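You operate a simulated robot arm through the tools that you are given. There is no shell and no other tool. Be economical: measure what you need, move in short steps, check, and stop when the job is done.

You run a simulated robot arm. Do the job below in one go: nothing can be reset, and whatever is moved stays where it is left.

JOB
File the slide on the slide light box in Box L-2, lid back on, and switch the light off.
Fine: slide flat in the box before the lid; leave the other box shut.

It is judged by the outcome, as a careful person would: the job done as asked, and still so three seconds after it is handed in. It fails if anything else is knocked over, pushed out of place, dropped, spilled or broken. Lids that push on must go on centred and level and be pressed home; caps that screw on are set level and turned clockwise until they are tight.

ROBOT AND FRAMES
A 7-joint arm with a two-finger parallel gripper, fixed in place. Base frame: the origin is at the foot of the arm, x ahead of it, y to its left, z up; the work surface is at about z = 4. Lengths are in mm, angles in rad, forces in N, time in s.
With the tool pointing down near the work surface it reaches from about 220 to 580 mm from the base axis. Its first joint turns from -1.152 to 1.152 rad. Payload 2.5 kg.
The TCP is the grasp point between the finger pads, 23 mm short of the fingertips. In the tool frame z runs along the fingers and y along their closing line. The gripper opens to 94 mm. The fingers are 38 mm wide and 10 mm thick; the gripper's body (54 by 96 mm) begins 39 mm behind the TCP.
Orientation is told as [roll, pitch, yaw] about the base's x, y, z axes, in that order, counted from this pose: with the fingers straight down and closing along the base's y, the tool's x points along the base's -x, its y along +y and its z along -z.

CONTROLS
- The arm moves only by the tool step_arm. Its argument "motion" is a list of rows, each a list of 3 entries, a list of its own where there are three numbers: the shift along the tool's x, y, z in m, then the turn, a rotation vector about the tool's x, y, z in degrees, then the opening, from 0 (shut) to 1 (fully open). In form: [[[tx, ty, tz], [rx, ry, rz], gripper], ...]. A call has 1 to 8 rows; each row shifts and turns the commanded pose from where the row before left it, along the tool's axes as they then stand. Rows are played at 5 a second. More than 50 mm and 0.15 rad between two rows, or a gripper value outside its range, and nothing of the call is played. Where a pose cannot be reached the arm comes as near as it can. A force on the tool above 40 N (or 10 N above the force at the start of the call, whichever is more), or a blocked arm, ends the call early, and 0.2 s more pass. The fingers move at their own pace (about 108 mm/s each) and stop on an object; they squeeze with about 24 N. The grip force told is the motor's: it shows also when the fingers shut on nothing. Time passes only in rows, and 0.2 s behind the last, so rows that do not move let the fingers close. It gives the time, the measured TCP pose, the force on the tool (base axes), the opening and the grip force at its end, in the units of the frame above (readings bear some noise).
- Cameras (640 x 400 px; columns grow to the right, rows downward): "scene" is fixed at [117.3, -401.2, 552.6]; the picture's right is [0.85, -0.53, 0.00], its down [-0.26, -0.41, -0.87] and it looks along [0.46, 0.74, -0.49] (base axes); focal length 308 px, centre (320, 200). "wrist" rides on the gripper at [86, 16, -74] in the tool frame; the picture's right is [-0.18, 0.98, 0.00], its down [-0.58, -0.11, -0.81] and it looks along [-0.79, -0.15, 0.59] (tool axes); focal length 243 px, centre (320, 200). There is no depth. A picture from a camera that has moved, and an enlarged one, comes with that camera's place and axes in the base frame and with its lens.
- grab_frame(camera): a new picture of that camera. The clock stands still meanwhile.
- close_up(camera, box): a new picture of the part [left, top, right, bottom] of that camera's present view, enlarged. The clock stands still meanwhile.
- hand_in(): hands the job in; it is judged then, once.

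Go step by step. Nothing tells you positions but the pictures and the camera data: compare them with the known pose of the tool, close in by small moves and look again before you grip or let go. The budget is 120 turns and 76 pictures, counting those below and the enlarged ones. Unless the task says otherwise, let go and move clear before handing in, and close with one line.

The tools are called after "Request:" by a JSON object that holds its "api" and its "payload". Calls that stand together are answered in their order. step_arm: Moves the arm, as the interface text tells. Its arguments: {"type":"object","properties":{"motion":{"type":"array"}},"required":["motion"]} The other tools are called the same way: grab_frame (camera) takes a picture; close_up (camera, box) takes an enlarged picture of a part of a camera's view; hand_in () hands the job in.

At the start:

```text
clock: 0.0
tcp_pos: [372.1, 2.0, 270.1]
tool_rot: [-0.001, 0.0, 0.0]
force: [0.4, 0.2, -0.1]
grip_width: 93.9
finger_force: 0.0
```

scene: 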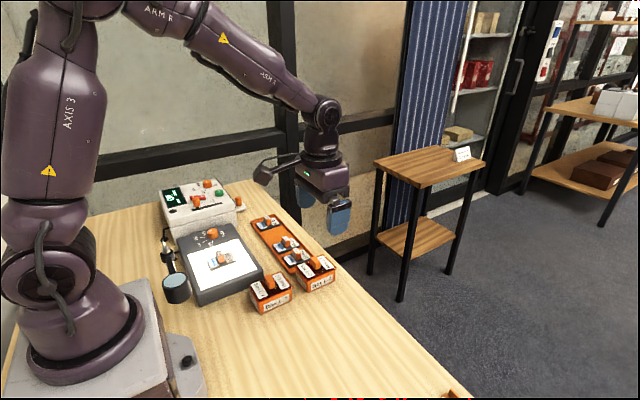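
wrist: 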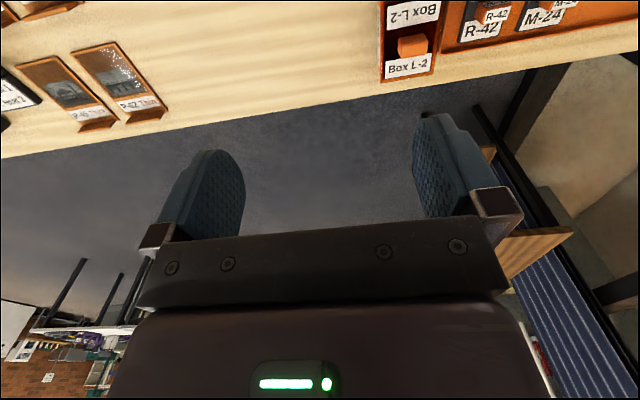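

I see the light box with a slide on it, two small orange boxes with lids, a tray of slides and a control panel. I'll enlarge the scene view to find the details.

Request:
{"api": "close_up", "payload": {"camera": "scene", "box": [150, 170, 350, 320]}}

Request:
{"api": "close_up", "payload": {"camera": "scene", "box": [235, 205, 345, 315]}}

Request:
{"api": "close_up", "payload": {"camera": "scene", "box": [155, 170, 275, 310]}}

```text
2.67 times, centred on (250, 245) of scene
camera zoom: at [117.3, -401.2, 552.6], right [0.85, -0.53, 0.0], down [-0.26, -0.41, -0.87], along [0.46, 0.74, -0.49], focal length 822 px, centre (507, 80)
```

zoom: 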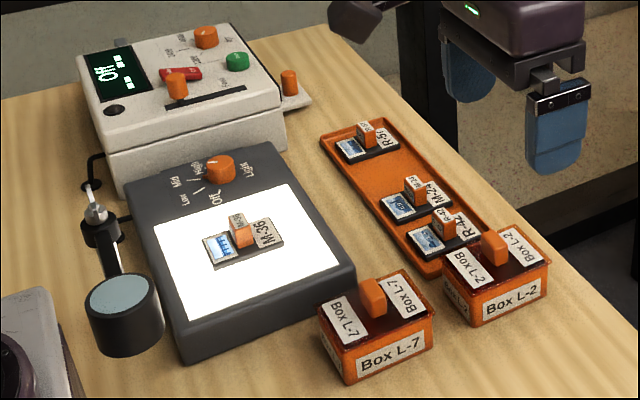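

```text
3.64 times, centred on (290, 260) of scene
camera zoom: at [117.3, -401.2, 552.6], right [0.85, -0.53, 0.0], down [-0.26, -0.41, -0.87], along [0.46, 0.74, -0.49], focal length 1121 px, centre (429, -18)
```

zoom: 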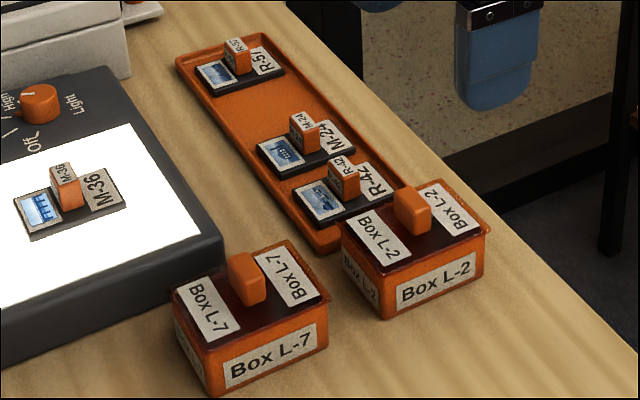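

```text
2.86 times, centred on (215, 240) of scene
camera zoom: at [117.3, -401.2, 552.6], right [0.85, -0.53, 0.0], down [-0.26, -0.41, -0.87], along [0.46, 0.74, -0.49], focal length 880 px, centre (620, 86)
```

zoom: 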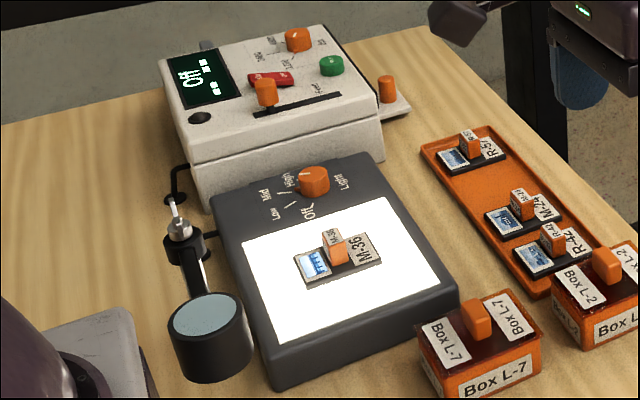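

The two slide positions estimated from both cameras agree: Box L-2's knob is near (413, 95) and the slide M-36 near (221, 240). I'll hover near Box L-2 to look with the wrist camera.

Request:
{"api": "step_arm", "payload": {"motion": [[[-0.01, 0.04, 0.02], [0, 0, 0], 1], [[-0.01, 0.04, 0.03], [0, 0, 0], 1], [[0, 0.013, 0.03], [0, 0, 0], 1], [[0, 0, 0], [0, 0, 0], 1]]}}

Request:
{"api": "grab_frame", "payload": {"camera": "wrist"}}

```text
refused: row 2 steps farther than a row can; nothing moved
```

```text
70 pictures are left
camera wrist: at [285.1, 19.1, 344.1], right [0.18, 0.98, 0.0], down [0.58, -0.11, 0.81], along [0.79, -0.15, -0.59], focal length 243 px, centre (320, 200)
```

wrist: 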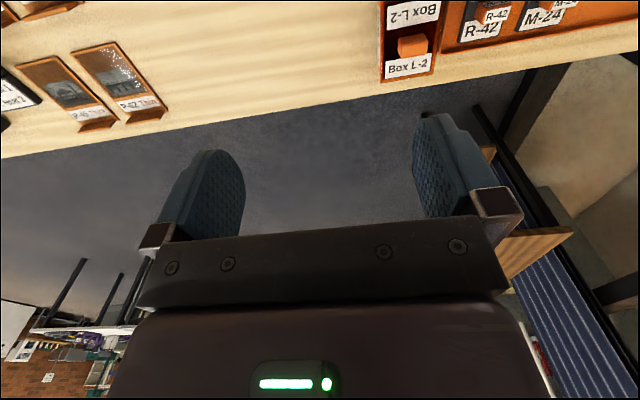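

The slip was a row longer than 50 mm; I'll use smaller rows toward the hover over Box L-2.

Request:
{"api": "step_arm", "payload": {"motion": [[[0, 0.035, 0.02], [0, 0, 0], 1], [[0, 0.035, 0.02], [0, 0, 0], 1], [[0, 0.025, 0.03], [0, 0, 0], 1], [[0, 0, 0], [0, 0, 0], 1]]}}

Request:
{"api": "grab_frame", "payload": {"camera": "wrist"}}

```text
clock: 1.0
tcp_pos: [373.1, 95.5, 200.4]
tool_rot: [0.0, 0.001, 0.001]
force: [1.1, -0.7, 0.0]
grip_width: 93.8
finger_force: 0.1
```

```text
69 pictures are left
camera wrist: at [285.8, 114.1, 274.9], right [0.18, 0.98, 0.0], down [0.58, -0.11, 0.81], along [0.79, -0.15, -0.59], focal length 243 px, centre (320, 200)
```

wrist: 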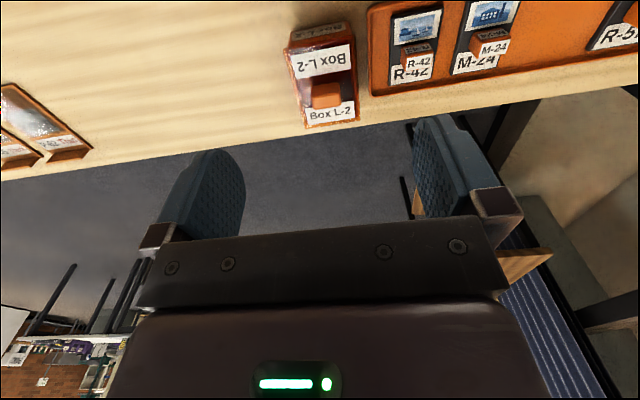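

Box L-2's knob is just ahead of the gripper. I'll enlarge it to measure its position, heading and height.

Request:
{"api": "close_up", "payload": {"camera": "wrist", "box": [270, 10, 390, 140]}}

Request:
{"api": "close_up", "payload": {"camera": "scene", "box": [280, 240, 345, 300]}}

```text
3.08 times, centred on (330, 75) of wrist
camera zoom: at [285.8, 114.1, 274.9], right [0.18, 0.98, 0.0], down [0.58, -0.11, 0.81], along [0.79, -0.15, -0.59], focal length 746 px, centre (289, 585)
```

zoom: 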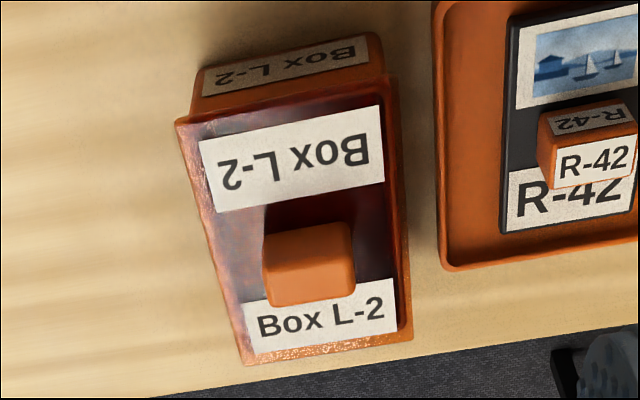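

```text
6.67 times, centred on (312, 270) of scene
camera zoom: at [117.3, -401.2, 552.6], right [0.85, -0.53, 0.0], down [-0.26, -0.41, -0.87], along [0.46, 0.74, -0.49], focal length 2055 px, centre (370, -267)
```

zoom: 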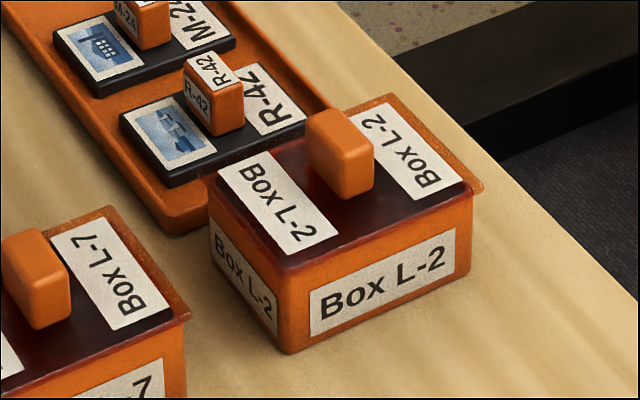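

The lid spans roughly x 372–455, y 65–128 and lies square to the base, with its knob at about (413, 96) and 27 mm long in y. I'll move above it with a half-open gripper and check height.

Request:
{"api": "step_arm", "payload": {"motion": [[[-0.02, 0.0005, 0.03], [0, 0, 0], 0.5], [[-0.02, 0, 0.04], [0, 0, 0], 0.5], [[0, 0, 0.02], [0, 0, 0], 0.5], [[0, 0, 0], [0, 0, 0], 0.5]]}}

Request:
{"api": "grab_frame", "payload": {"camera": "wrist"}}

Request:
{"api": "close_up", "payload": {"camera": "scene", "box": [260, 190, 370, 300]}}

```text
clock: 2.0
tcp_pos: [413.6, 97.1, 109.4]
tool_rot: [-0.001, 0.0, 0.001]
force: [-0.2, -0.5, 0.0]
grip_width: 46.7
finger_force: 0.1
```

```text
66 pictures are left
camera wrist: at [325.7, 114.7, 184.5], right [0.18, 0.98, 0.0], down [0.58, -0.11, 0.81], along [0.79, -0.15, -0.59], focal length 243 px, centre (320, 200)
```

wrist: 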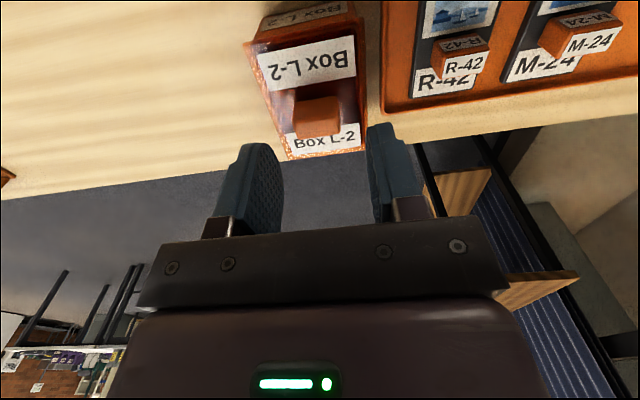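

```text
3.64 times, centred on (315, 245) of scene
camera zoom: at [117.3, -401.2, 552.6], right [0.85, -0.53, 0.0], down [-0.26, -0.41, -0.87], along [0.46, 0.74, -0.49], focal length 1121 px, centre (338, 36)
```

zoom: 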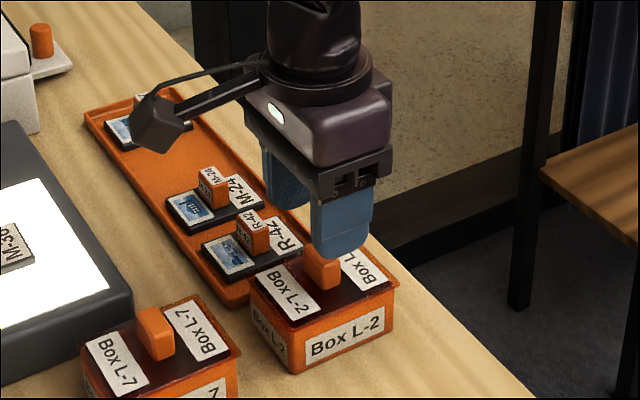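

The fingers straddle the knob line. I'll go down in small steps and check the tip height against the lid.

Request:
{"api": "step_arm", "payload": {"motion": [[[0, 0, 0.015], [0, 0, 0], 0.5], [[0, 0, 0.014], [0, 0, 0], 0.5], [[0, 0, 0], [0, 0, 0], 0.5]]}}

Request:
{"api": "close_up", "payload": {"camera": "wrist", "box": [220, 60, 440, 220]}}

Request:
{"api": "close_up", "payload": {"camera": "scene", "box": [280, 225, 350, 295]}}

```text
clock: 2.8
tcp_pos: [413.3, 97.9, 81.7]
tool_rot: [0.0, 0.001, 0.0]
force: [-0.5, 0.4, 0.5]
grip_width: 47.0
finger_force: 0.1
```

```text
2.50 times, centred on (330, 140) of wrist
camera zoom: at [325.7, 115.0, 156.2], right [0.18, 0.98, 0.0], down [0.58, -0.11, 0.81], along [0.79, -0.15, -0.59], focal length 606 px, centre (295, 350)
```

zoom: 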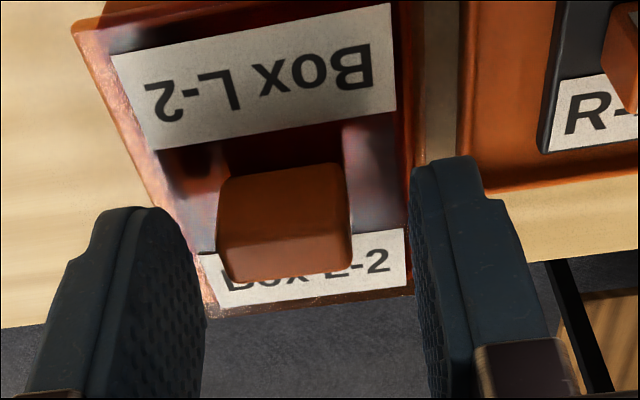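

```text
5.71 times, centred on (315, 260) of scene
camera zoom: at [117.3, -401.2, 552.6], right [0.85, -0.53, 0.0], down [-0.26, -0.41, -0.87], along [0.46, 0.74, -0.49], focal length 1761 px, centre (349, -143)
```

zoom: 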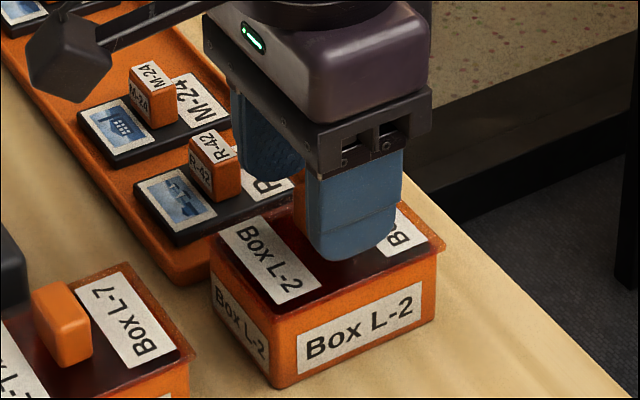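

The lid top looks to be near z = 41, and the knob sits about 1.5 mm toward −y of the tool. I'll shift and go down to z ≈ 69, keeping the tips above the lid.

Request:
{"api": "step_arm", "payload": {"motion": [[[0, -0.0015, 0.005], [0, 0, 0], 0.5], [[0, 0, 0.004], [0, 0, 0], 0.5], [[0, 0, 0.004], [0, 0, 0], 0.5], [[0, 0, 0], [0, 0, 0], 0.5]]}}

Request:
{"api": "close_up", "payload": {"camera": "wrist", "box": [220, 60, 440, 220]}}

Request:
{"api": "close_up", "payload": {"camera": "scene", "box": [280, 225, 350, 295]}}

```text
clock: 3.8
tcp_pos: [412.9, 96.1, 67.3]
tool_rot: [0.002, 0.0, 0.0]
force: [0.2, -0.4, -1.1]
grip_width: 47.1
finger_force: 0.2
```

```text
2.50 times, centred on (330, 140) of wrist
camera zoom: at [325.2, 113.8, 142.2], right [0.18, 0.98, 0.0], down [0.58, -0.11, 0.81], along [0.79, -0.15, -0.59], focal length 606 px, centre (295, 350)
```

zoom: 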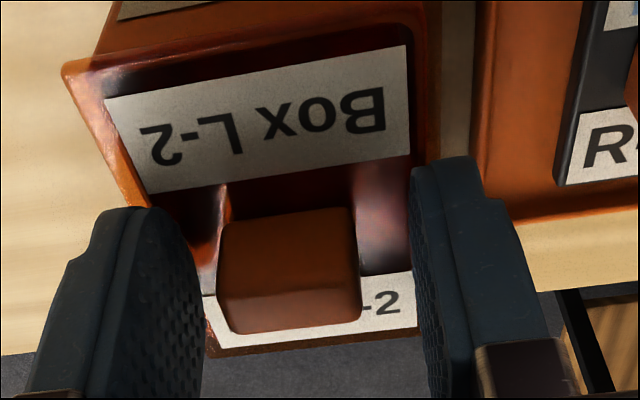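

```text
5.71 times, centred on (315, 260) of scene
camera zoom: at [117.3, -401.2, 552.6], right [0.85, -0.53, 0.0], down [-0.26, -0.41, -0.87], along [0.46, 0.74, -0.49], focal length 1761 px, centre (349, -143)
```

zoom: 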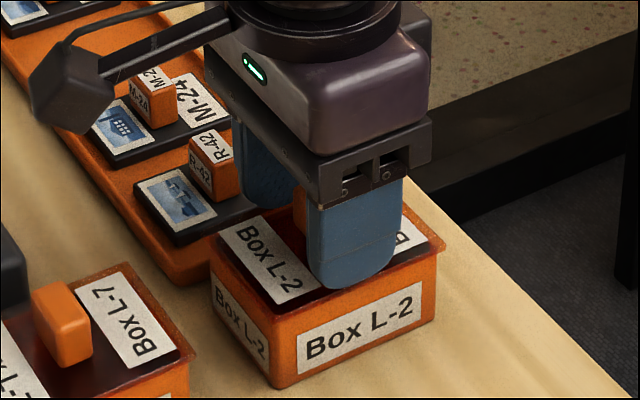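

The fingers now straddle the knob with the tips just above the lid. I'll shift 1 mm and close.

Request:
{"api": "step_arm", "payload": {"motion": [[[0, -0.001, 0], [0, 0, 0], 0.5], [[0, 0, 0], [0, 0, 0], 0.2], [[0, 0, 0], [0, 0, 0], 0.0], [[0, 0, 0], [0, 0, 0], 0.0]]}}

```text
clock: 4.8
tcp_pos: [413.3, 96.1, 66.7]
tool_rot: [0.0, 0.001, 0.0]
force: [-0.5, 0.5, 0.1]
grip_width: 27.1
finger_force: 23.9
```

Knob gripped (27 mm). I'll lift the lid straight up and look.

Request:
{"api": "step_arm", "payload": {"motion": [[[0, 0, -0.005], [0, 0, 0], 0.0], [[0, 0, -0.01], [0, 0, 0], 0.0], [[0, 0, -0.02], [0, 0, 0], 0.0], [[0, 0, -0.03], [0, 0, 0], 0.0], [[0, 0, -0.03], [0, 0, 0], 0.0], [[0, 0, 0], [0, 0, 0], 0.0]]}}

Request:
{"api": "close_up", "payload": {"camera": "scene", "box": [250, 170, 370, 300]}}

Request:
{"api": "grab_frame", "payload": {"camera": "wrist"}}

```text
clock: 6.2
tcp_pos: [411.6, 96.0, 163.3]
tool_rot: [0.001, 0.001, 0.0]
force: [0.8, 0.6, -0.6]
grip_width: 26.7
finger_force: 24.0
```

```text
3.08 times, centred on (310, 235) of scene
camera zoom: at [117.3, -401.2, 552.6], right [0.85, -0.53, 0.0], down [-0.26, -0.41, -0.87], along [0.46, 0.74, -0.49], focal length 948 px, centre (351, 92)
```

zoom: 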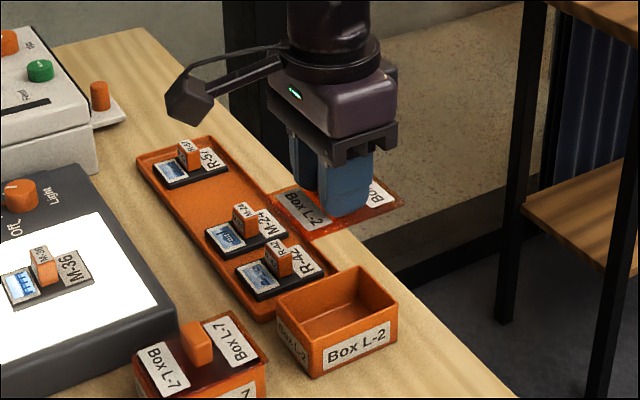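

```text
59 pictures are left
camera wrist: at [324.3, 113.6, 237.6], right [0.18, 0.98, 0.0], down [0.58, -0.11, 0.81], along [0.79, -0.15, -0.59], focal length 243 px, centre (320, 200)
```

wrist: 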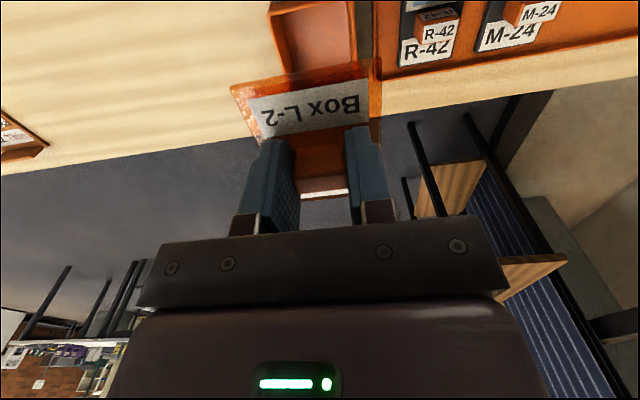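

The lid is off and Box L-2 is empty and open. I'll carry the lid to bare table near (395, −5) and lower it.

Request:
{"api": "step_arm", "payload": {"motion": [[[0.005, -0.035, 0], [0, 0, 0], 0.0], [[0.006, -0.035, 0.02], [0, 0, 0], 0.0], [[0.006, -0.03, 0.03], [0, 0, 0], 0.0], [[0, 0, 0.035], [0, 0, 0], 0.0], [[0, 0, 0.025], [0, 0, 0], 0.0], [[0, 0, 0], [0, 0, 0], 0.0]]}}

Request:
{"api": "close_up", "payload": {"camera": "scene", "box": [280, 210, 420, 350]}}

```text
clock: 7.6
tcp_pos: [394.8, -5.3, 51.5]
tool_rot: [0.0, 0.0, 0.0]
force: [-0.9, -0.2, 0.1]
grip_width: 27.2
finger_force: 23.9
```

```text
2.86 times, centred on (350, 280) of scene
camera zoom: at [117.3, -401.2, 552.6], right [0.85, -0.53, 0.0], down [-0.26, -0.41, -0.87], along [0.46, 0.74, -0.49], focal length 880 px, centre (234, -29)
```

zoom: 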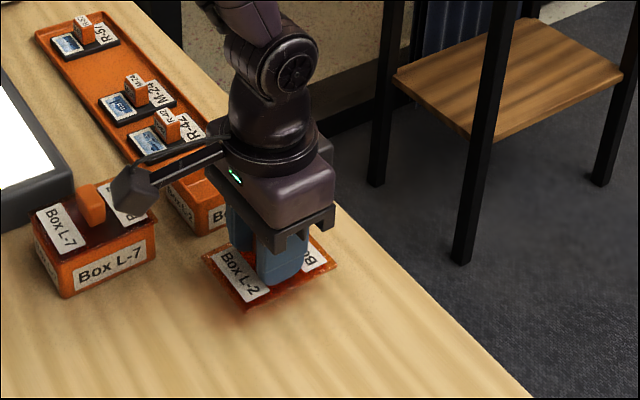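

The area is clear. I'll lower in small steps watching the force.

Request:
{"api": "step_arm", "payload": {"motion": [[[0, 0, 0.004], [0, 0, 0], 0.0], [[0, 0, 0.003], [0, 0, 0], 0.0], [[0, 0, 0.002], [0, 0, 0], 0.0]]}}

Request:
{"api": "step_arm", "payload": {"motion": [[[0, 0, 0.0015], [0, 0, 0], 0.0], [[0, 0, 0.0015], [0, 0, 0], 0.0]]}}

```text
clock: 8.4
tcp_pos: [393.7, -5.1, 42.1]
tool_rot: [-0.001, -0.001, 0.0]
force: [-0.1, -0.4, 0.2]
grip_width: 27.0
finger_force: 23.4
```

```text
clock: 9.0
tcp_pos: [393.5, -5.0, 39.3]
tool_rot: [0.001, 0.0, 0.0]
force: [-0.9, 0.4, -0.7]
grip_width: 27.2
finger_force: 24.3
```

Request:
{"api": "step_arm", "payload": {"motion": [[[0, 0, 0.0015], [0, 0, 0], 0.0], [[0, 0, 0.0015], [0, 0, 0], 0.0]]}}

Request:
{"api": "close_up", "payload": {"camera": "scene", "box": [310, 250, 400, 340]}}

```text
clock: 9.6
tcp_pos: [396.1, -6.7, 38.0]
tool_rot: [0.001, 0.0, 0.0]
force: [0.6, -0.3, -0.4]
grip_width: 27.0
finger_force: 24.0
```

```text
4.44 times, centred on (355, 295) of scene
camera zoom: at [117.3, -401.2, 552.6], right [0.85, -0.53, 0.0], down [-0.26, -0.41, -0.87], along [0.46, 0.74, -0.49], focal length 1370 px, centre (164, -222)
```

zoom: 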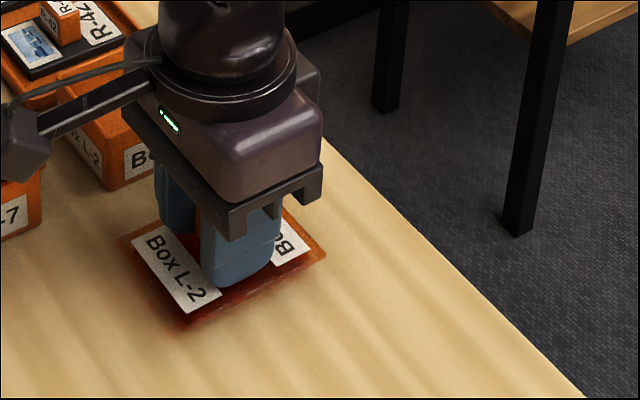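

Request:
{"api": "step_arm", "payload": {"motion": [[[0, 0, 0.0015], [0, 0, 0], 0.0], [[0, 0, 0.0015], [0, 0, 0], 0.0]]}}

Request:
{"api": "step_arm", "payload": {"motion": [[[0, 0, 0.001], [0, 0, 0], 0.0], [[0, 0, 0.001], [0, 0, 0], 0.0]]}}

```text
clock: 10.2
tcp_pos: [395.1, -5.3, 34.4]
tool_rot: [0.001, 0.001, 0.001]
force: [-0.6, 1.0, -0.6]
grip_width: 26.9
finger_force: 24.3
```

```text
clock: 10.8
tcp_pos: [394.8, -5.4, 32.0]
tool_rot: [0.0, -0.001, 0.0]
force: [-6.5, 0.3, 19.0]
grip_width: 27.0
finger_force: 23.9
```

Contact at about z = 32.5. I'll ease off slightly and open, then rise.

Request:
{"api": "step_arm", "payload": {"motion": [[[0, 0, -0.0008], [0, 0, 0], 0.0], [[0, 0, 0], [0, 0, 0], 0.4], [[0, 0, 0], [0, 0, 0], 0.5], [[0, 0, -0.03], [0, 0, 0], 0.5], [[0, 0, -0.045], [0, 0, 0], 0.5], [[0, 0, -0.045], [0, 0, 0], 0.5], [[0, 0, 0], [0, 0, 0], 0.5]]}}

Request:
{"api": "close_up", "payload": {"camera": "scene", "box": [280, 230, 400, 330]}}

Request:
{"api": "close_up", "payload": {"camera": "wrist", "box": [240, 10, 400, 150]}}

```text
clock: 12.4
tcp_pos: [395.7, -6.9, 152.2]
tool_rot: [0.0, 0.0, 0.0]
force: [0.2, -0.4, 0.1]
grip_width: 47.1
finger_force: 0.0
```

```text
4.00 times, centred on (340, 280) of scene
camera zoom: at [117.3, -401.2, 552.6], right [0.85, -0.53, 0.0], down [-0.26, -0.41, -0.87], along [0.46, 0.74, -0.49], focal length 1233 px, centre (240, -120)
```

zoom: 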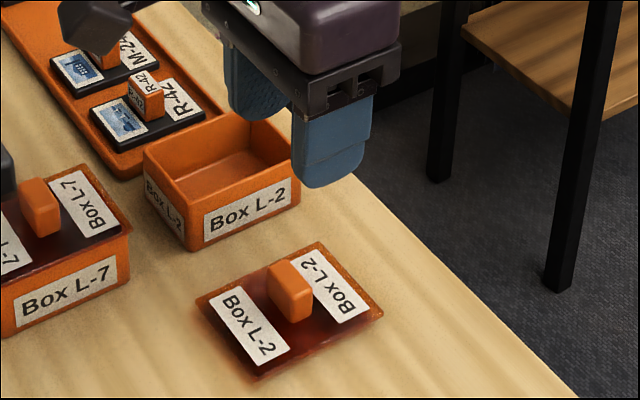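

```text
2.86 times, centred on (320, 80) of wrist
camera zoom: at [309.5, 10.2, 227.7], right [0.18, 0.98, 0.0], down [0.58, -0.11, 0.81], along [0.79, -0.15, -0.59], focal length 693 px, centre (320, 543)
```

zoom: 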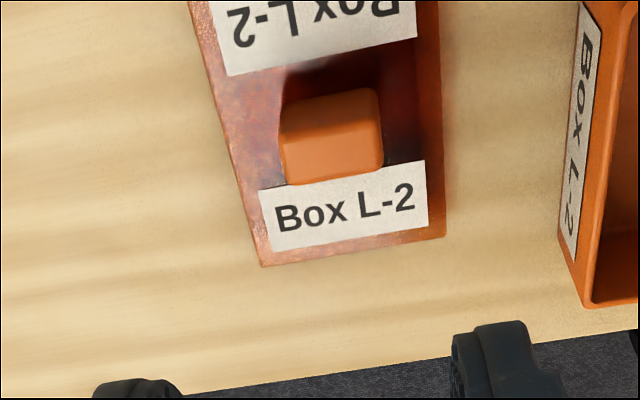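

The lid rests flat at about (395, −6). Now I'll travel high toward the slide on the light box.

Request:
{"api": "step_arm", "payload": {"motion": [[[0, 0, -0.045], [0, 0, 0], 0.5], [[0.028, 0.036, 0], [0, 0, 0], 0.5], [[0.028, 0.036, 0], [0, 0, 0], 0.5], [[0.028, 0.036, 0], [0, 0, 0], 0.5], [[0.028, 0.036, 0], [0, 0, 0], 0.5], [[0.028, 0.036, 0], [0, 0, 0], 0.5], [[0.028, 0.036, 0], [0, 0, 0], 0.5], [[0, 0, 0], [0, 0, 0], 0.5]]}}

Request:
{"api": "grab_frame", "payload": {"camera": "wrist"}}

```text
clock: 14.2
tcp_pos: [228.4, 209.7, 196.7]
tool_rot: [0.0, 0.0, -0.002]
force: [-1.2, -0.4, -0.9]
grip_width: 47.1
finger_force: 0.1
```

```text
54 pictures are left
camera wrist: at [140.7, 228.0, 272.0], right [0.18, 0.98, 0.0], down [0.58, -0.11, 0.81], along [0.79, -0.15, -0.59], focal length 243 px, centre (320, 200)
```

wrist: 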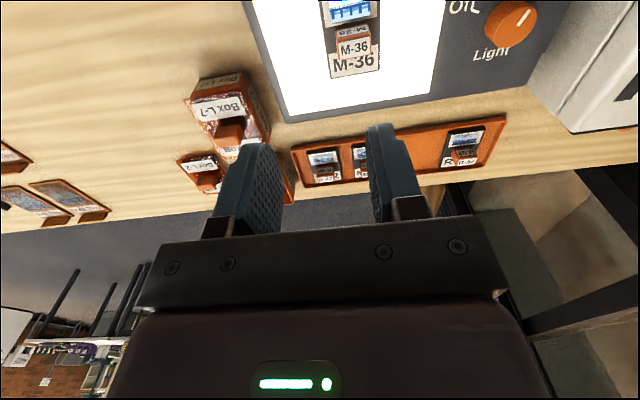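

The slide M-36 and the light knob show at the top. I'll back off in x to see both better.

Request:
{"api": "step_arm", "payload": {"motion": [[[0.02, 0.015, 0], [0, 0, 0], 0.5], [[0.015, 0.014, 0], [0, 0, 0], 0.5], [[0, 0, 0], [0, 0, 0], 0.5]]}}

Request:
{"api": "close_up", "payload": {"camera": "wrist", "box": [250, 0, 410, 130]}}

Request:
{"api": "close_up", "payload": {"camera": "wrist", "box": [370, 0, 580, 130]}}

```text
clock: 15.0
tcp_pos: [192.0, 240.8, 197.8]
tool_rot: [0.001, -0.001, 0.002]
force: [-0.6, 0.6, 0.1]
grip_width: 47.1
finger_force: 0.0
```

```text
3.08 times, centred on (330, 65) of wrist
camera zoom: at [105.6, 258.0, 272.0], right [0.18, 0.98, 0.0], down [0.58, -0.11, 0.81], along [0.79, -0.15, -0.59], focal length 746 px, centre (289, 615)
```

zoom: 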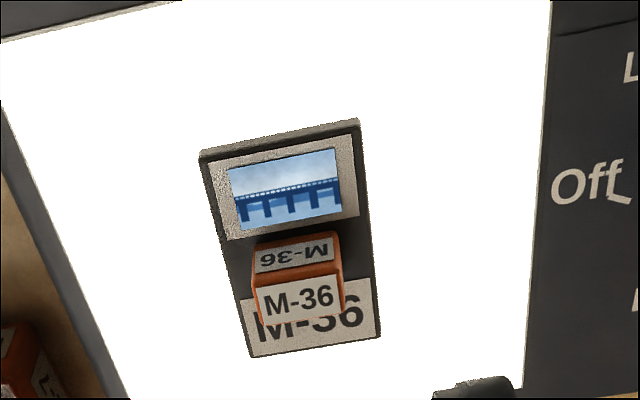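

```text
3.05 times, centred on (475, 65) of wrist
camera zoom: at [105.6, 258.0, 272.0], right [0.18, 0.98, 0.0], down [0.58, -0.11, 0.81], along [0.79, -0.15, -0.59], focal length 739 px, centre (-152, 611)
```

zoom: 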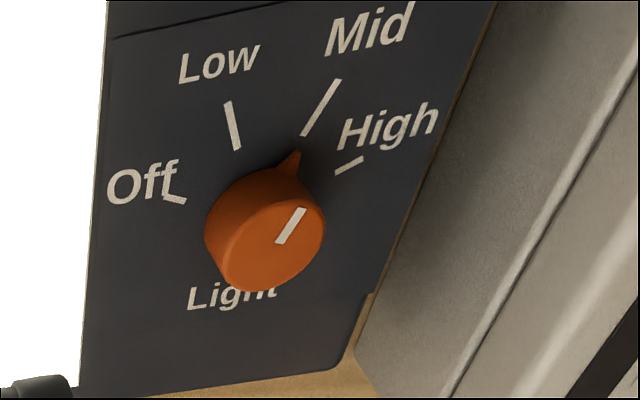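

The slide is square to the base, spanning about x 198–265, y 214–261, with its handle at (232, 238) and thin along x. The light knob points at Mid. I'll turn the tool +90° so the fingers grip the thin way and clear the box walls.

Request:
{"api": "step_arm", "payload": {"motion": [[[-0.0395, -0.003, 0], [0, 0, 0], 0.5], [[0, 0, 0], [0, 0, -8.182], 0.5], [[0, 0, 0], [0, 0, -8.182], 0.5], [[0, 0, 0], [0, 0, -8.182], 0.5], [[0, 0, 0], [0, 0, -8.182], 0.5], [[0, 0, 0], [0, 0, -8.182], 0.5], [[0, 0, 0], [0, 0, -8.182], 0.5]]}}

Request:
{"api": "step_arm", "payload": {"motion": [[[0, 0, 0], [0, 0, -8.182], 0.5], [[0, 0, 0], [0, 0, -8.182], 0.5], [[0, 0, 0], [0, 0, -8.182], 0.5], [[0, 0, 0], [0, 0, -8.182], 0.5], [[0, 0, 0], [0, 0, -8.182], 0.5], [[0, 0, 0.03], [0, 0, 0], 0.5], [[0, 0, 0.03], [0, 0, 0], 0.5], [[0, 0, 0], [0, 0, 0], 0.5]]}}

Request:
{"api": "grab_frame", "payload": {"camera": "wrist"}}

Request:
{"api": "close_up", "payload": {"camera": "scene", "box": [150, 150, 310, 320]}}

```text
clock: 16.6
tcp_pos: [232.9, 236.2, 198.2]
tool_rot: [0.0, -0.001, 0.859]
force: [-0.2, -0.8, 0.5]
grip_width: 46.9
finger_force: 0.0
```

```text
clock: 18.4
tcp_pos: [229.0, 235.3, 137.9]
tool_rot: [-0.001, 0.0, 1.571]
force: [0.4, -0.4, -0.3]
grip_width: 46.8
finger_force: 0.1
```

```text
51 pictures are left
camera wrist: at [213.4, 150.2, 213.0], right [-0.98, 0.18, 0.0], down [0.11, 0.58, 0.81], along [0.15, 0.79, -0.59], focal length 243 px, centre (320, 200)
```

wrist: 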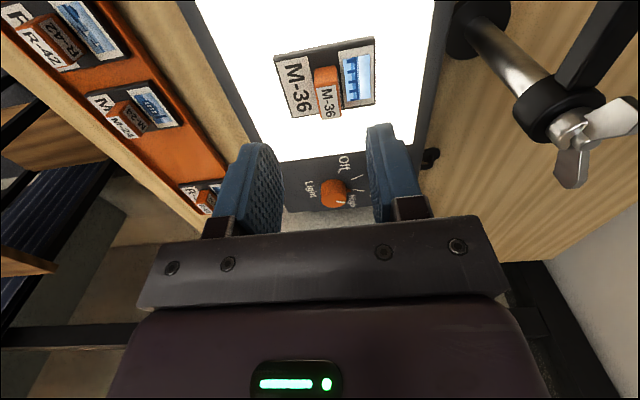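

```text
2.35 times, centred on (230, 235) of scene
camera zoom: at [117.3, -401.2, 552.6], right [0.85, -0.53, 0.0], down [-0.26, -0.41, -0.87], along [0.46, 0.74, -0.49], focal length 725 px, centre (532, 118)
```

zoom: 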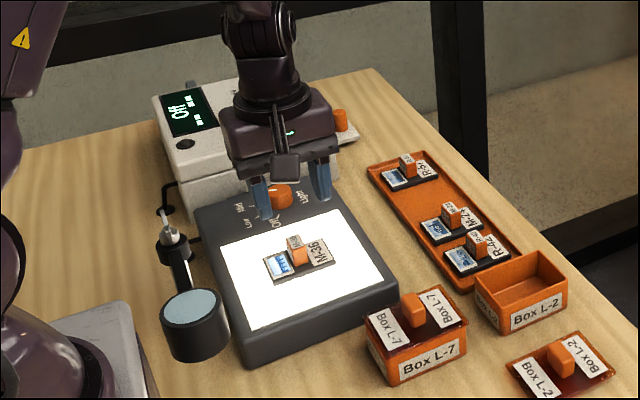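

The handle is visible between the fingers' line. I'll enlarge it to fix the offset.

Request:
{"api": "close_up", "payload": {"camera": "wrist", "box": [250, 20, 410, 140]}}

```text
3.33 times, centred on (330, 80) of wrist
camera zoom: at [213.4, 150.2, 213.0], right [-0.98, 0.18, 0.0], down [0.11, 0.58, 0.81], along [0.15, 0.79, -0.59], focal length 809 px, centre (287, 600)
```

zoom: 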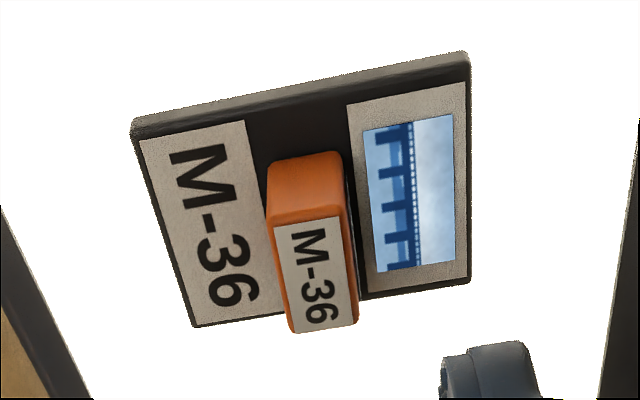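

Combining the two views puts the slide top at z ≈ 47, centre (224.5, 239.5), with the handle top near 68. I'll shift and lower to tips just above the handle.

Request:
{"api": "step_arm", "payload": {"motion": [[[-0.0033, 0.005, 0.02], [0, 0, 0], 0.5], [[0, 0, 0.022], [0, 0, 0], 0.5], [[0, 0, 0], [0, 0, 0], 0.5]]}}

Request:
{"api": "close_up", "payload": {"camera": "wrist", "box": [210, 40, 430, 200]}}

Request:
{"api": "close_up", "payload": {"camera": "scene", "box": [180, 210, 270, 300]}}

```text
clock: 19.2
tcp_pos: [226.0, 239.4, 95.3]
tool_rot: [0.0, 0.001, 1.573]
force: [0.0, 0.4, -0.6]
grip_width: 46.7
finger_force: 0.1
```

```text
2.50 times, centred on (320, 120) of wrist
camera zoom: at [209.4, 153.0, 170.9], right [-0.98, 0.18, 0.0], down [0.11, 0.58, 0.81], along [0.15, 0.79, -0.59], focal length 606 px, centre (320, 400)
```

zoom: 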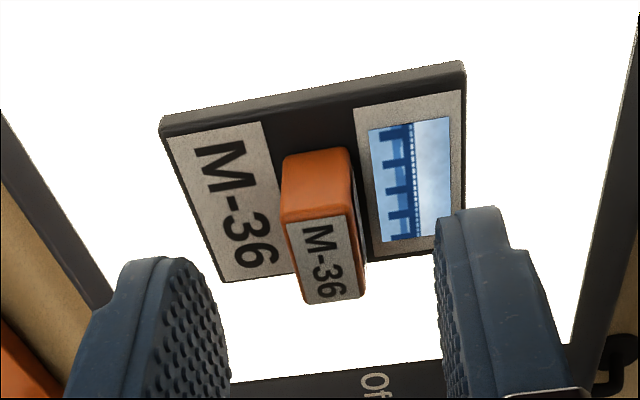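

```text
4.44 times, centred on (225, 255) of scene
camera zoom: at [117.3, -401.2, 552.6], right [0.85, -0.53, 0.0], down [-0.26, -0.41, -0.87], along [0.46, 0.74, -0.49], focal length 1370 px, centre (742, -44)
```

zoom: 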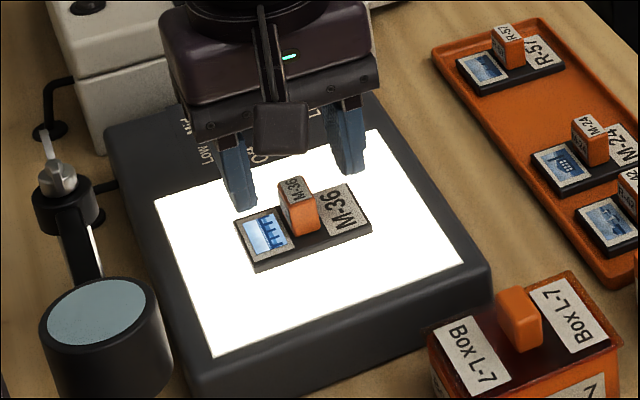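

Everything agrees; handle top at ~67 and centre (224.2, 240.5). I'll shift 1 mm each way and descend around the handle.

Request:
{"api": "step_arm", "payload": {"motion": [[[-0.001, 0.0012, 0.008], [0, 0, 0], 0.5], [[0, 0, 0.008], [0, 0, 0], 0.5], [[0, 0, 0.006], [0, 0, 0], 0.5], [[0, 0, 0], [0, 0, 0], 0.5]]}}

Request:
{"api": "close_up", "payload": {"camera": "wrist", "box": [210, 60, 430, 220]}}

Request:
{"api": "close_up", "payload": {"camera": "scene", "box": [190, 220, 260, 290]}}

```text
clock: 20.2
tcp_pos: [224.1, 239.5, 74.0]
tool_rot: [0.0, 0.0, 1.57]
force: [0.5, -0.4, 0.2]
grip_width: 47.2
finger_force: 0.2
```

```text
2.50 times, centred on (320, 140) of wrist
camera zoom: at [207.8, 154.7, 148.9], right [-0.98, 0.18, 0.0], down [0.11, 0.58, 0.81], along [0.15, 0.79, -0.59], focal length 606 px, centre (320, 350)
```

zoom: 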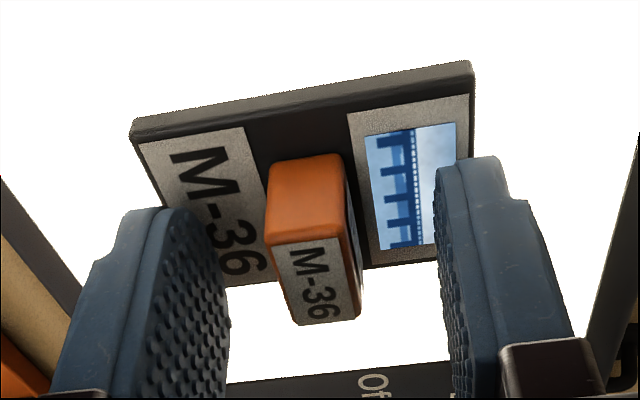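

```text
5.71 times, centred on (225, 255) of scene
camera zoom: at [117.3, -401.2, 552.6], right [0.85, -0.53, 0.0], down [-0.26, -0.41, -0.87], along [0.46, 0.74, -0.49], focal length 1761 px, centre (863, -114)
```

zoom: 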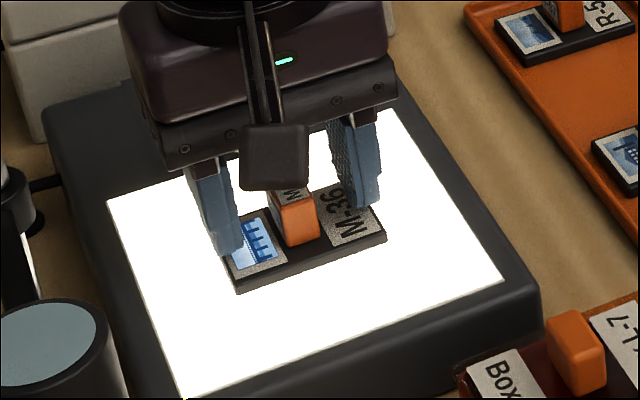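

The handle is centred between the pads with the tips just above the plate. Closing now, then a small lift.

Request:
{"api": "step_arm", "payload": {"motion": [[[0, 0, 0], [0, 0, 0], 0.25], [[0, 0, 0], [0, 0, 0], 0.1], [[0, 0, 0], [0, 0, 0], 0.0], [[0, 0, 0], [0, 0, 0], 0.0]]}}

Request:
{"api": "step_arm", "payload": {"motion": [[[0, 0, -0.01], [0, 0, 0], 0.0], [[0, 0, -0.03], [0, 0, 0], 0.0], [[0, 0, -0.03], [0, 0, 0], 0.0], [[0, 0, -0.04], [0, 0, 0], 0.0], [[0, 0, 0], [0, 0, 0], 0.0]]}}

Request:
{"api": "close_up", "payload": {"camera": "wrist", "box": [210, 60, 430, 220]}}

```text
clock: 21.2
tcp_pos: [225.1, 240.5, 72.5]
tool_rot: [0.001, 0.0, 1.57]
force: [-0.1, 0.8, 0.6]
grip_width: 14.1
finger_force: 24.5
```

```text
clock: 22.4
tcp_pos: [223.9, 240.8, 184.2]
tool_rot: [0.0, 0.001, 1.57]
force: [-0.4, 0.2, -0.3]
grip_width: 14.4
finger_force: 23.8
```

```text
2.50 times, centred on (320, 140) of wrist
camera zoom: at [208.0, 155.3, 259.4], right [-0.98, 0.18, 0.0], down [0.11, 0.58, 0.81], along [0.15, 0.79, -0.59], focal length 606 px, centre (320, 350)
```

zoom: 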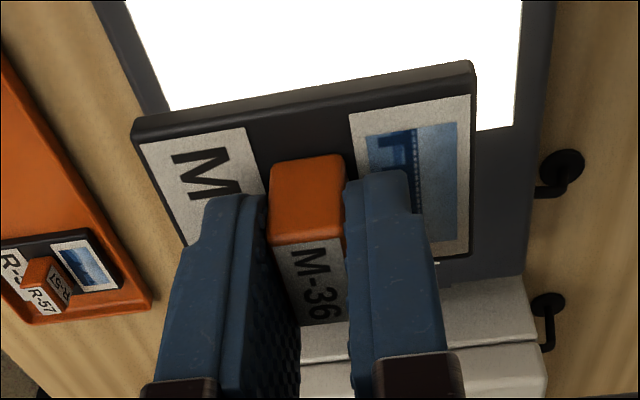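

Slide held level and centred in the grip. I'll carry it high over to Box L-2 and look from above.

Request:
{"api": "step_arm", "payload": {"motion": [[[0.024, -0.032, -0.003], [0, 0, 0], 0.0], [[0.024, -0.032, 0], [0, 0, 0], 0.0], [[0.024, -0.032, 0], [0, 0, 0], 0.0], [[0.024, -0.032, 0], [0, 0, 0], 0.0], [[0.024, -0.032, 0], [0, 0, 0], 0.0], [[0.025, -0.031, 0], [0, 0, 0], 0.0], [[0, 0, 0], [0, 0, 0], 0.0]]}}

Request:
{"api": "grab_frame", "payload": {"camera": "wrist"}}

Request:
{"api": "close_up", "payload": {"camera": "scene", "box": [250, 170, 370, 300]}}

```text
clock: 24.0
tcp_pos: [416.0, 94.8, 187.2]
tool_rot: [0.0, 0.0, 1.57]
force: [0.5, -0.3, -0.6]
grip_width: 14.1
finger_force: 23.5
```

```text
43 pictures are left
camera wrist: at [398.7, 9.1, 263.1], right [-0.98, 0.18, 0.0], down [0.11, 0.58, 0.81], along [0.15, 0.79, -0.59], focal length 243 px, centre (320, 200)
```

wrist: 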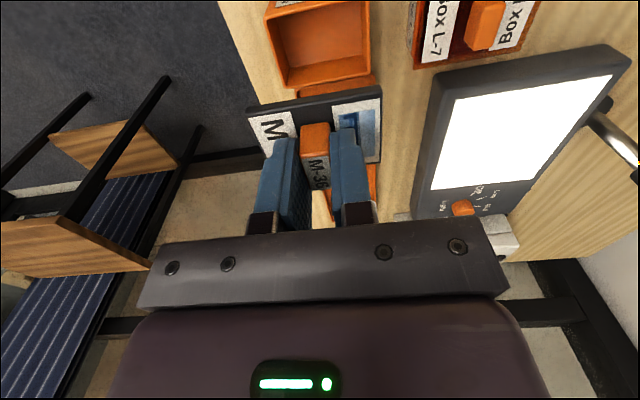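

```text
3.08 times, centred on (310, 235) of scene
camera zoom: at [117.3, -401.2, 552.6], right [0.85, -0.53, 0.0], down [-0.26, -0.41, -0.87], along [0.46, 0.74, -0.49], focal length 948 px, centre (351, 92)
```

zoom: 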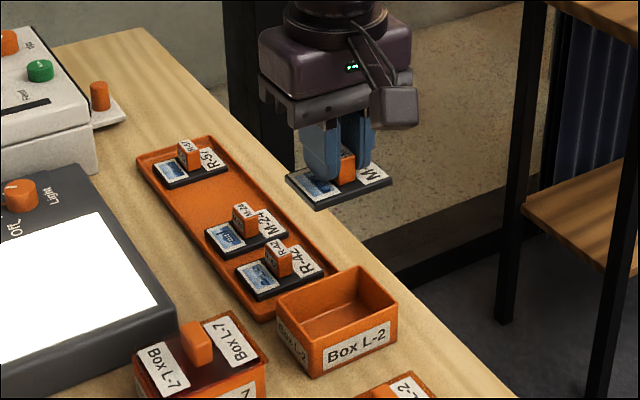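

The open box is visible at the top edge. I'll descend a bit and enlarge to line the slide up.

Request:
{"api": "step_arm", "payload": {"motion": [[[0, 0, 0.03], [0, 0, 0], 0.0], [[0, 0, 0.03], [0, 0, 0], 0.0], [[0, 0, 0], [0, 0, 0], 0.0]]}}

Request:
{"api": "close_up", "payload": {"camera": "wrist", "box": [220, 0, 410, 170]}}

```text
clock: 24.8
tcp_pos: [415.3, 94.5, 126.8]
tool_rot: [0.002, 0.0, 1.572]
force: [0.5, 0.2, -0.2]
grip_width: 14.1
finger_force: 24.4
```

```text
2.35 times, centred on (315, 85) of wrist
camera zoom: at [398.7, 8.9, 202.2], right [-0.98, 0.18, 0.0], down [0.11, 0.58, 0.81], along [0.15, 0.79, -0.59], focal length 571 px, centre (332, 471)
```

zoom: 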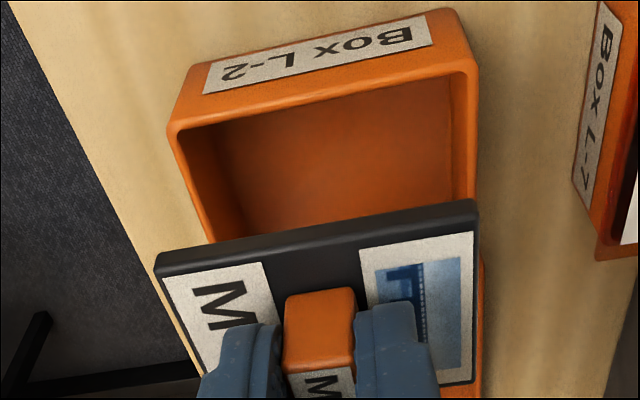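

Box centre x ≈ 413.4; the slide has about 5 mm play all round. I'll nudge −1.3 mm in x and lower to just above the rim.

Request:
{"api": "step_arm", "payload": {"motion": [[[-0.0003, 0.0013, 0.02], [0, 0, 0], 0.0], [[0, 0, 0.02], [0, 0, 0], 0.0], [[0, 0, 0], [0, 0, 0], 0.0]]}}

Request:
{"api": "close_up", "payload": {"camera": "wrist", "box": [220, 0, 410, 170]}}

Request:
{"api": "close_up", "payload": {"camera": "scene", "box": [275, 230, 345, 300]}}

```text
clock: 25.6
tcp_pos: [415.2, 95.9, 88.1]
tool_rot: [0.001, 0.0, 1.57]
force: [0.4, -0.6, -0.3]
grip_width: 14.4
finger_force: 23.6
```

```text
2.35 times, centred on (315, 85) of wrist
camera zoom: at [398.3, 9.7, 163.0], right [-0.98, 0.18, 0.0], down [0.11, 0.58, 0.81], along [0.15, 0.79, -0.59], focal length 571 px, centre (332, 471)
```

zoom: 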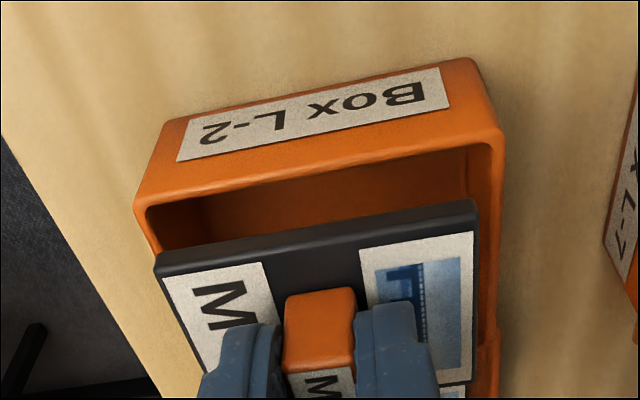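

```text
5.71 times, centred on (310, 265) of scene
camera zoom: at [117.3, -401.2, 552.6], right [0.85, -0.53, 0.0], down [-0.26, -0.41, -0.87], along [0.46, 0.74, -0.49], focal length 1761 px, centre (377, -171)
```

zoom: 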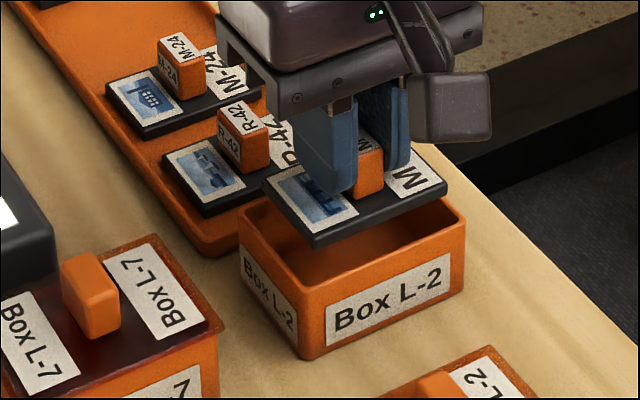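

The slide hovers over the box, about 0.7 mm toward −y. I'll correct and go down to just above the rim, then look again.

Request:
{"api": "step_arm", "payload": {"motion": [[[-0.0007, 0.0005, 0.005], [0, 0, 0], 0.0], [[0, 0, 0.005], [0, 0, 0], 0.0], [[0, 0, 0], [0, 0, 0], 0.0]]}}

Request:
{"api": "close_up", "payload": {"camera": "wrist", "box": [220, 20, 410, 190]}}

Request:
{"api": "close_up", "payload": {"camera": "scene", "box": [285, 240, 335, 290]}}

```text
clock: 26.4
tcp_pos: [414.8, 96.7, 77.1]
tool_rot: [0.0, 0.0, 1.57]
force: [0.1, 0.1, -1.2]
grip_width: 14.4
finger_force: 23.6
```

```text
2.35 times, centred on (315, 105) of wrist
camera zoom: at [397.8, 11.0, 152.4], right [-0.98, 0.18, 0.0], down [0.11, 0.58, 0.81], along [0.15, 0.79, -0.59], focal length 571 px, centre (332, 424)
```

zoom: 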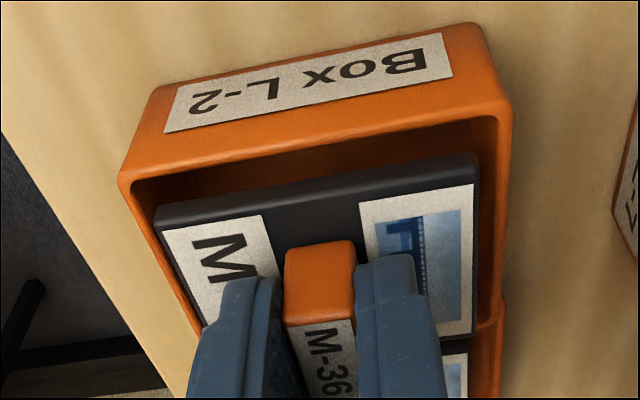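

```text
8.00 times, centred on (310, 265) of scene
camera zoom: at [117.3, -401.2, 552.6], right [0.85, -0.53, 0.0], down [-0.26, -0.41, -0.87], along [0.46, 0.74, -0.49], focal length 2466 px, centre (400, -320)
```

zoom: 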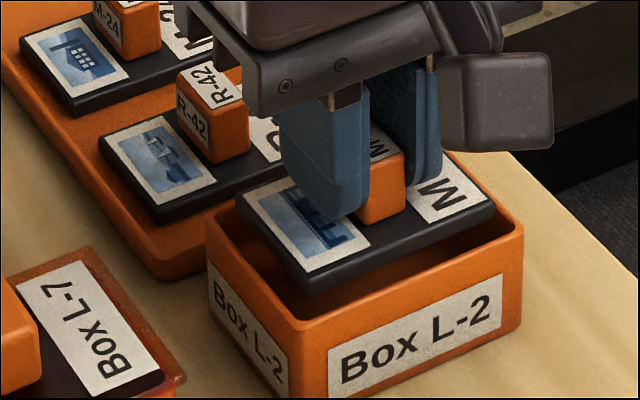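

Gaps look even in x and ~3.5 mm at the near wall. I'll shift +0.8 mm in y, lower the plate into the box opening, then check again.

Request:
{"api": "step_arm", "payload": {"motion": [[[-0.0008, 0, 0.004], [0, 0, 0], 0.0], [[0, 0, 0.005], [0, 0, 0], 0.0], [[0, 0, 0.005], [0, 0, 0], 0.0], [[0, 0, 0], [0, 0, 0], 0.0]]}}

Request:
{"api": "close_up", "payload": {"camera": "wrist", "box": [220, 20, 410, 190]}}

Request:
{"api": "close_up", "payload": {"camera": "scene", "box": [285, 240, 335, 290]}}

```text
clock: 27.4
tcp_pos: [414.1, 97.6, 62.7]
tool_rot: [0.001, 0.0, 1.571]
force: [-0.6, -0.2, -0.5]
grip_width: 14.5
finger_force: 23.9
```

```text
2.35 times, centred on (315, 105) of wrist
camera zoom: at [398.1, 12.2, 137.6], right [-0.98, 0.18, 0.0], down [0.11, 0.58, 0.81], along [0.15, 0.79, -0.59], focal length 571 px, centre (332, 424)
```

zoom: 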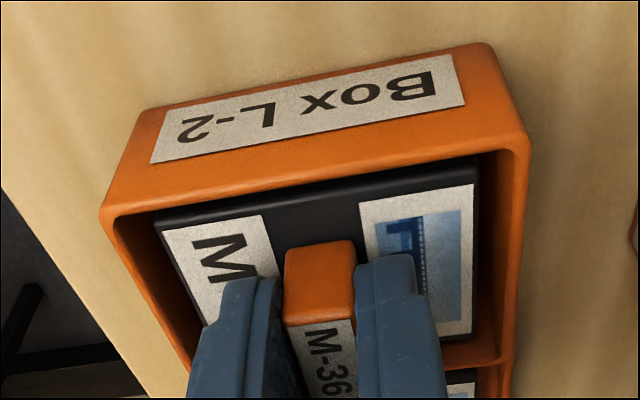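

```text
8.00 times, centred on (310, 265) of scene
camera zoom: at [117.3, -401.2, 552.6], right [0.85, -0.53, 0.0], down [-0.26, -0.41, -0.87], along [0.46, 0.74, -0.49], focal length 2466 px, centre (400, -320)
```

zoom: 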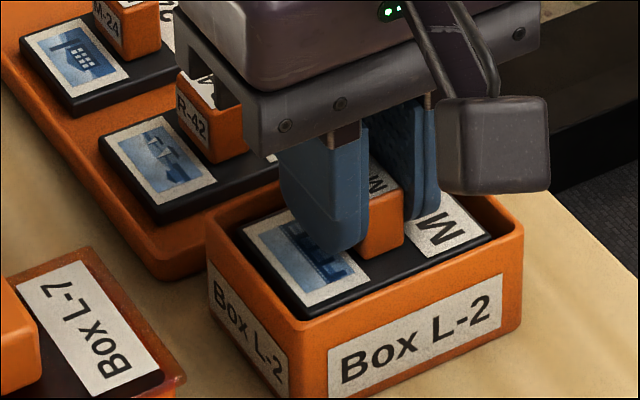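

The plate is now inside the walls with gaps on all sides. I'll continue down to the floor in small steps.

Request:
{"api": "step_arm", "payload": {"motion": [[[0, 0, 0.005], [0, 0, 0], 0.0], [[0, 0, 0.005], [0, 0, 0], 0.0], [[0, 0, 0.005], [0, 0, 0], 0.0], [[0, 0, 0.002], [0, 0, 0], 0.0]]}}

Request:
{"api": "step_arm", "payload": {"motion": [[[0, 0, 0.0015], [0, 0, 0], 0.0], [[0, 0, 0.0015], [0, 0, 0], 0.0]]}}

```text
clock: 28.4
tcp_pos: [414.6, 97.0, 46.7]
tool_rot: [-0.001, 0.001, 1.571]
force: [0.7, 0.0, -0.1]
grip_width: 14.0
finger_force: 23.9
```

```text
clock: 29.0
tcp_pos: [414.9, 97.5, 43.9]
tool_rot: [0.0, 0.002, 1.57]
force: [-0.5, -0.7, 0.2]
grip_width: 14.2
finger_force: 24.0
```

Request:
{"api": "step_arm", "payload": {"motion": [[[0, 0, 0.001], [0, 0, 0], 0.0], [[0, 0, 0.001], [0, 0, 0], 0.0]]}}

Request:
{"api": "step_arm", "payload": {"motion": [[[0, 0, 0.001], [0, 0, 0], 0.0], [[0, 0, 0.001], [0, 0, 0], 0.0]]}}

Request:
{"api": "step_arm", "payload": {"motion": [[[0, 0, 0.001], [0, 0, 0], 0.0]]}}

```text
clock: 29.6
tcp_pos: [415.9, 97.7, 40.7]
tool_rot: [-0.002, 0.0, 1.572]
force: [0.1, -0.3, 0.1]
grip_width: 14.0
finger_force: 24.2
```

```text
clock: 30.2
tcp_pos: [415.0, 96.3, 39.3]
tool_rot: [-0.001, 0.002, 1.571]
force: [0.5, 0.8, -0.2]
grip_width: 14.0
finger_force: 24.3
```

```text
clock: 30.6
tcp_pos: [415.0, 98.0, 37.8]
tool_rot: [-0.002, 0.002, 1.569]
force: [-0.6, -0.5, -1.1]
grip_width: 14.2
finger_force: 24.4
```

Request:
{"api": "step_arm", "payload": {"motion": [[[0, 0, 0.001], [0, 0, 0], 0.0]]}}

Request:
{"api": "step_arm", "payload": {"motion": [[[0, 0, 0.001], [0, 0, 0], 0.0]]}}

```text
clock: 31.0
tcp_pos: [416.1, 98.0, 36.7]
tool_rot: [0.0, 0.001, 1.572]
force: [-3.9, -1.5, 14.4]
grip_width: 14.3
finger_force: 24.3
```

```text
clock: 31.4
tcp_pos: [415.5, 99.2, 37.5]
tool_rot: [-0.003, -0.001, 1.57]
force: [-4.3, -1.6, 22.4]
grip_width: 14.4
finger_force: 23.4
```

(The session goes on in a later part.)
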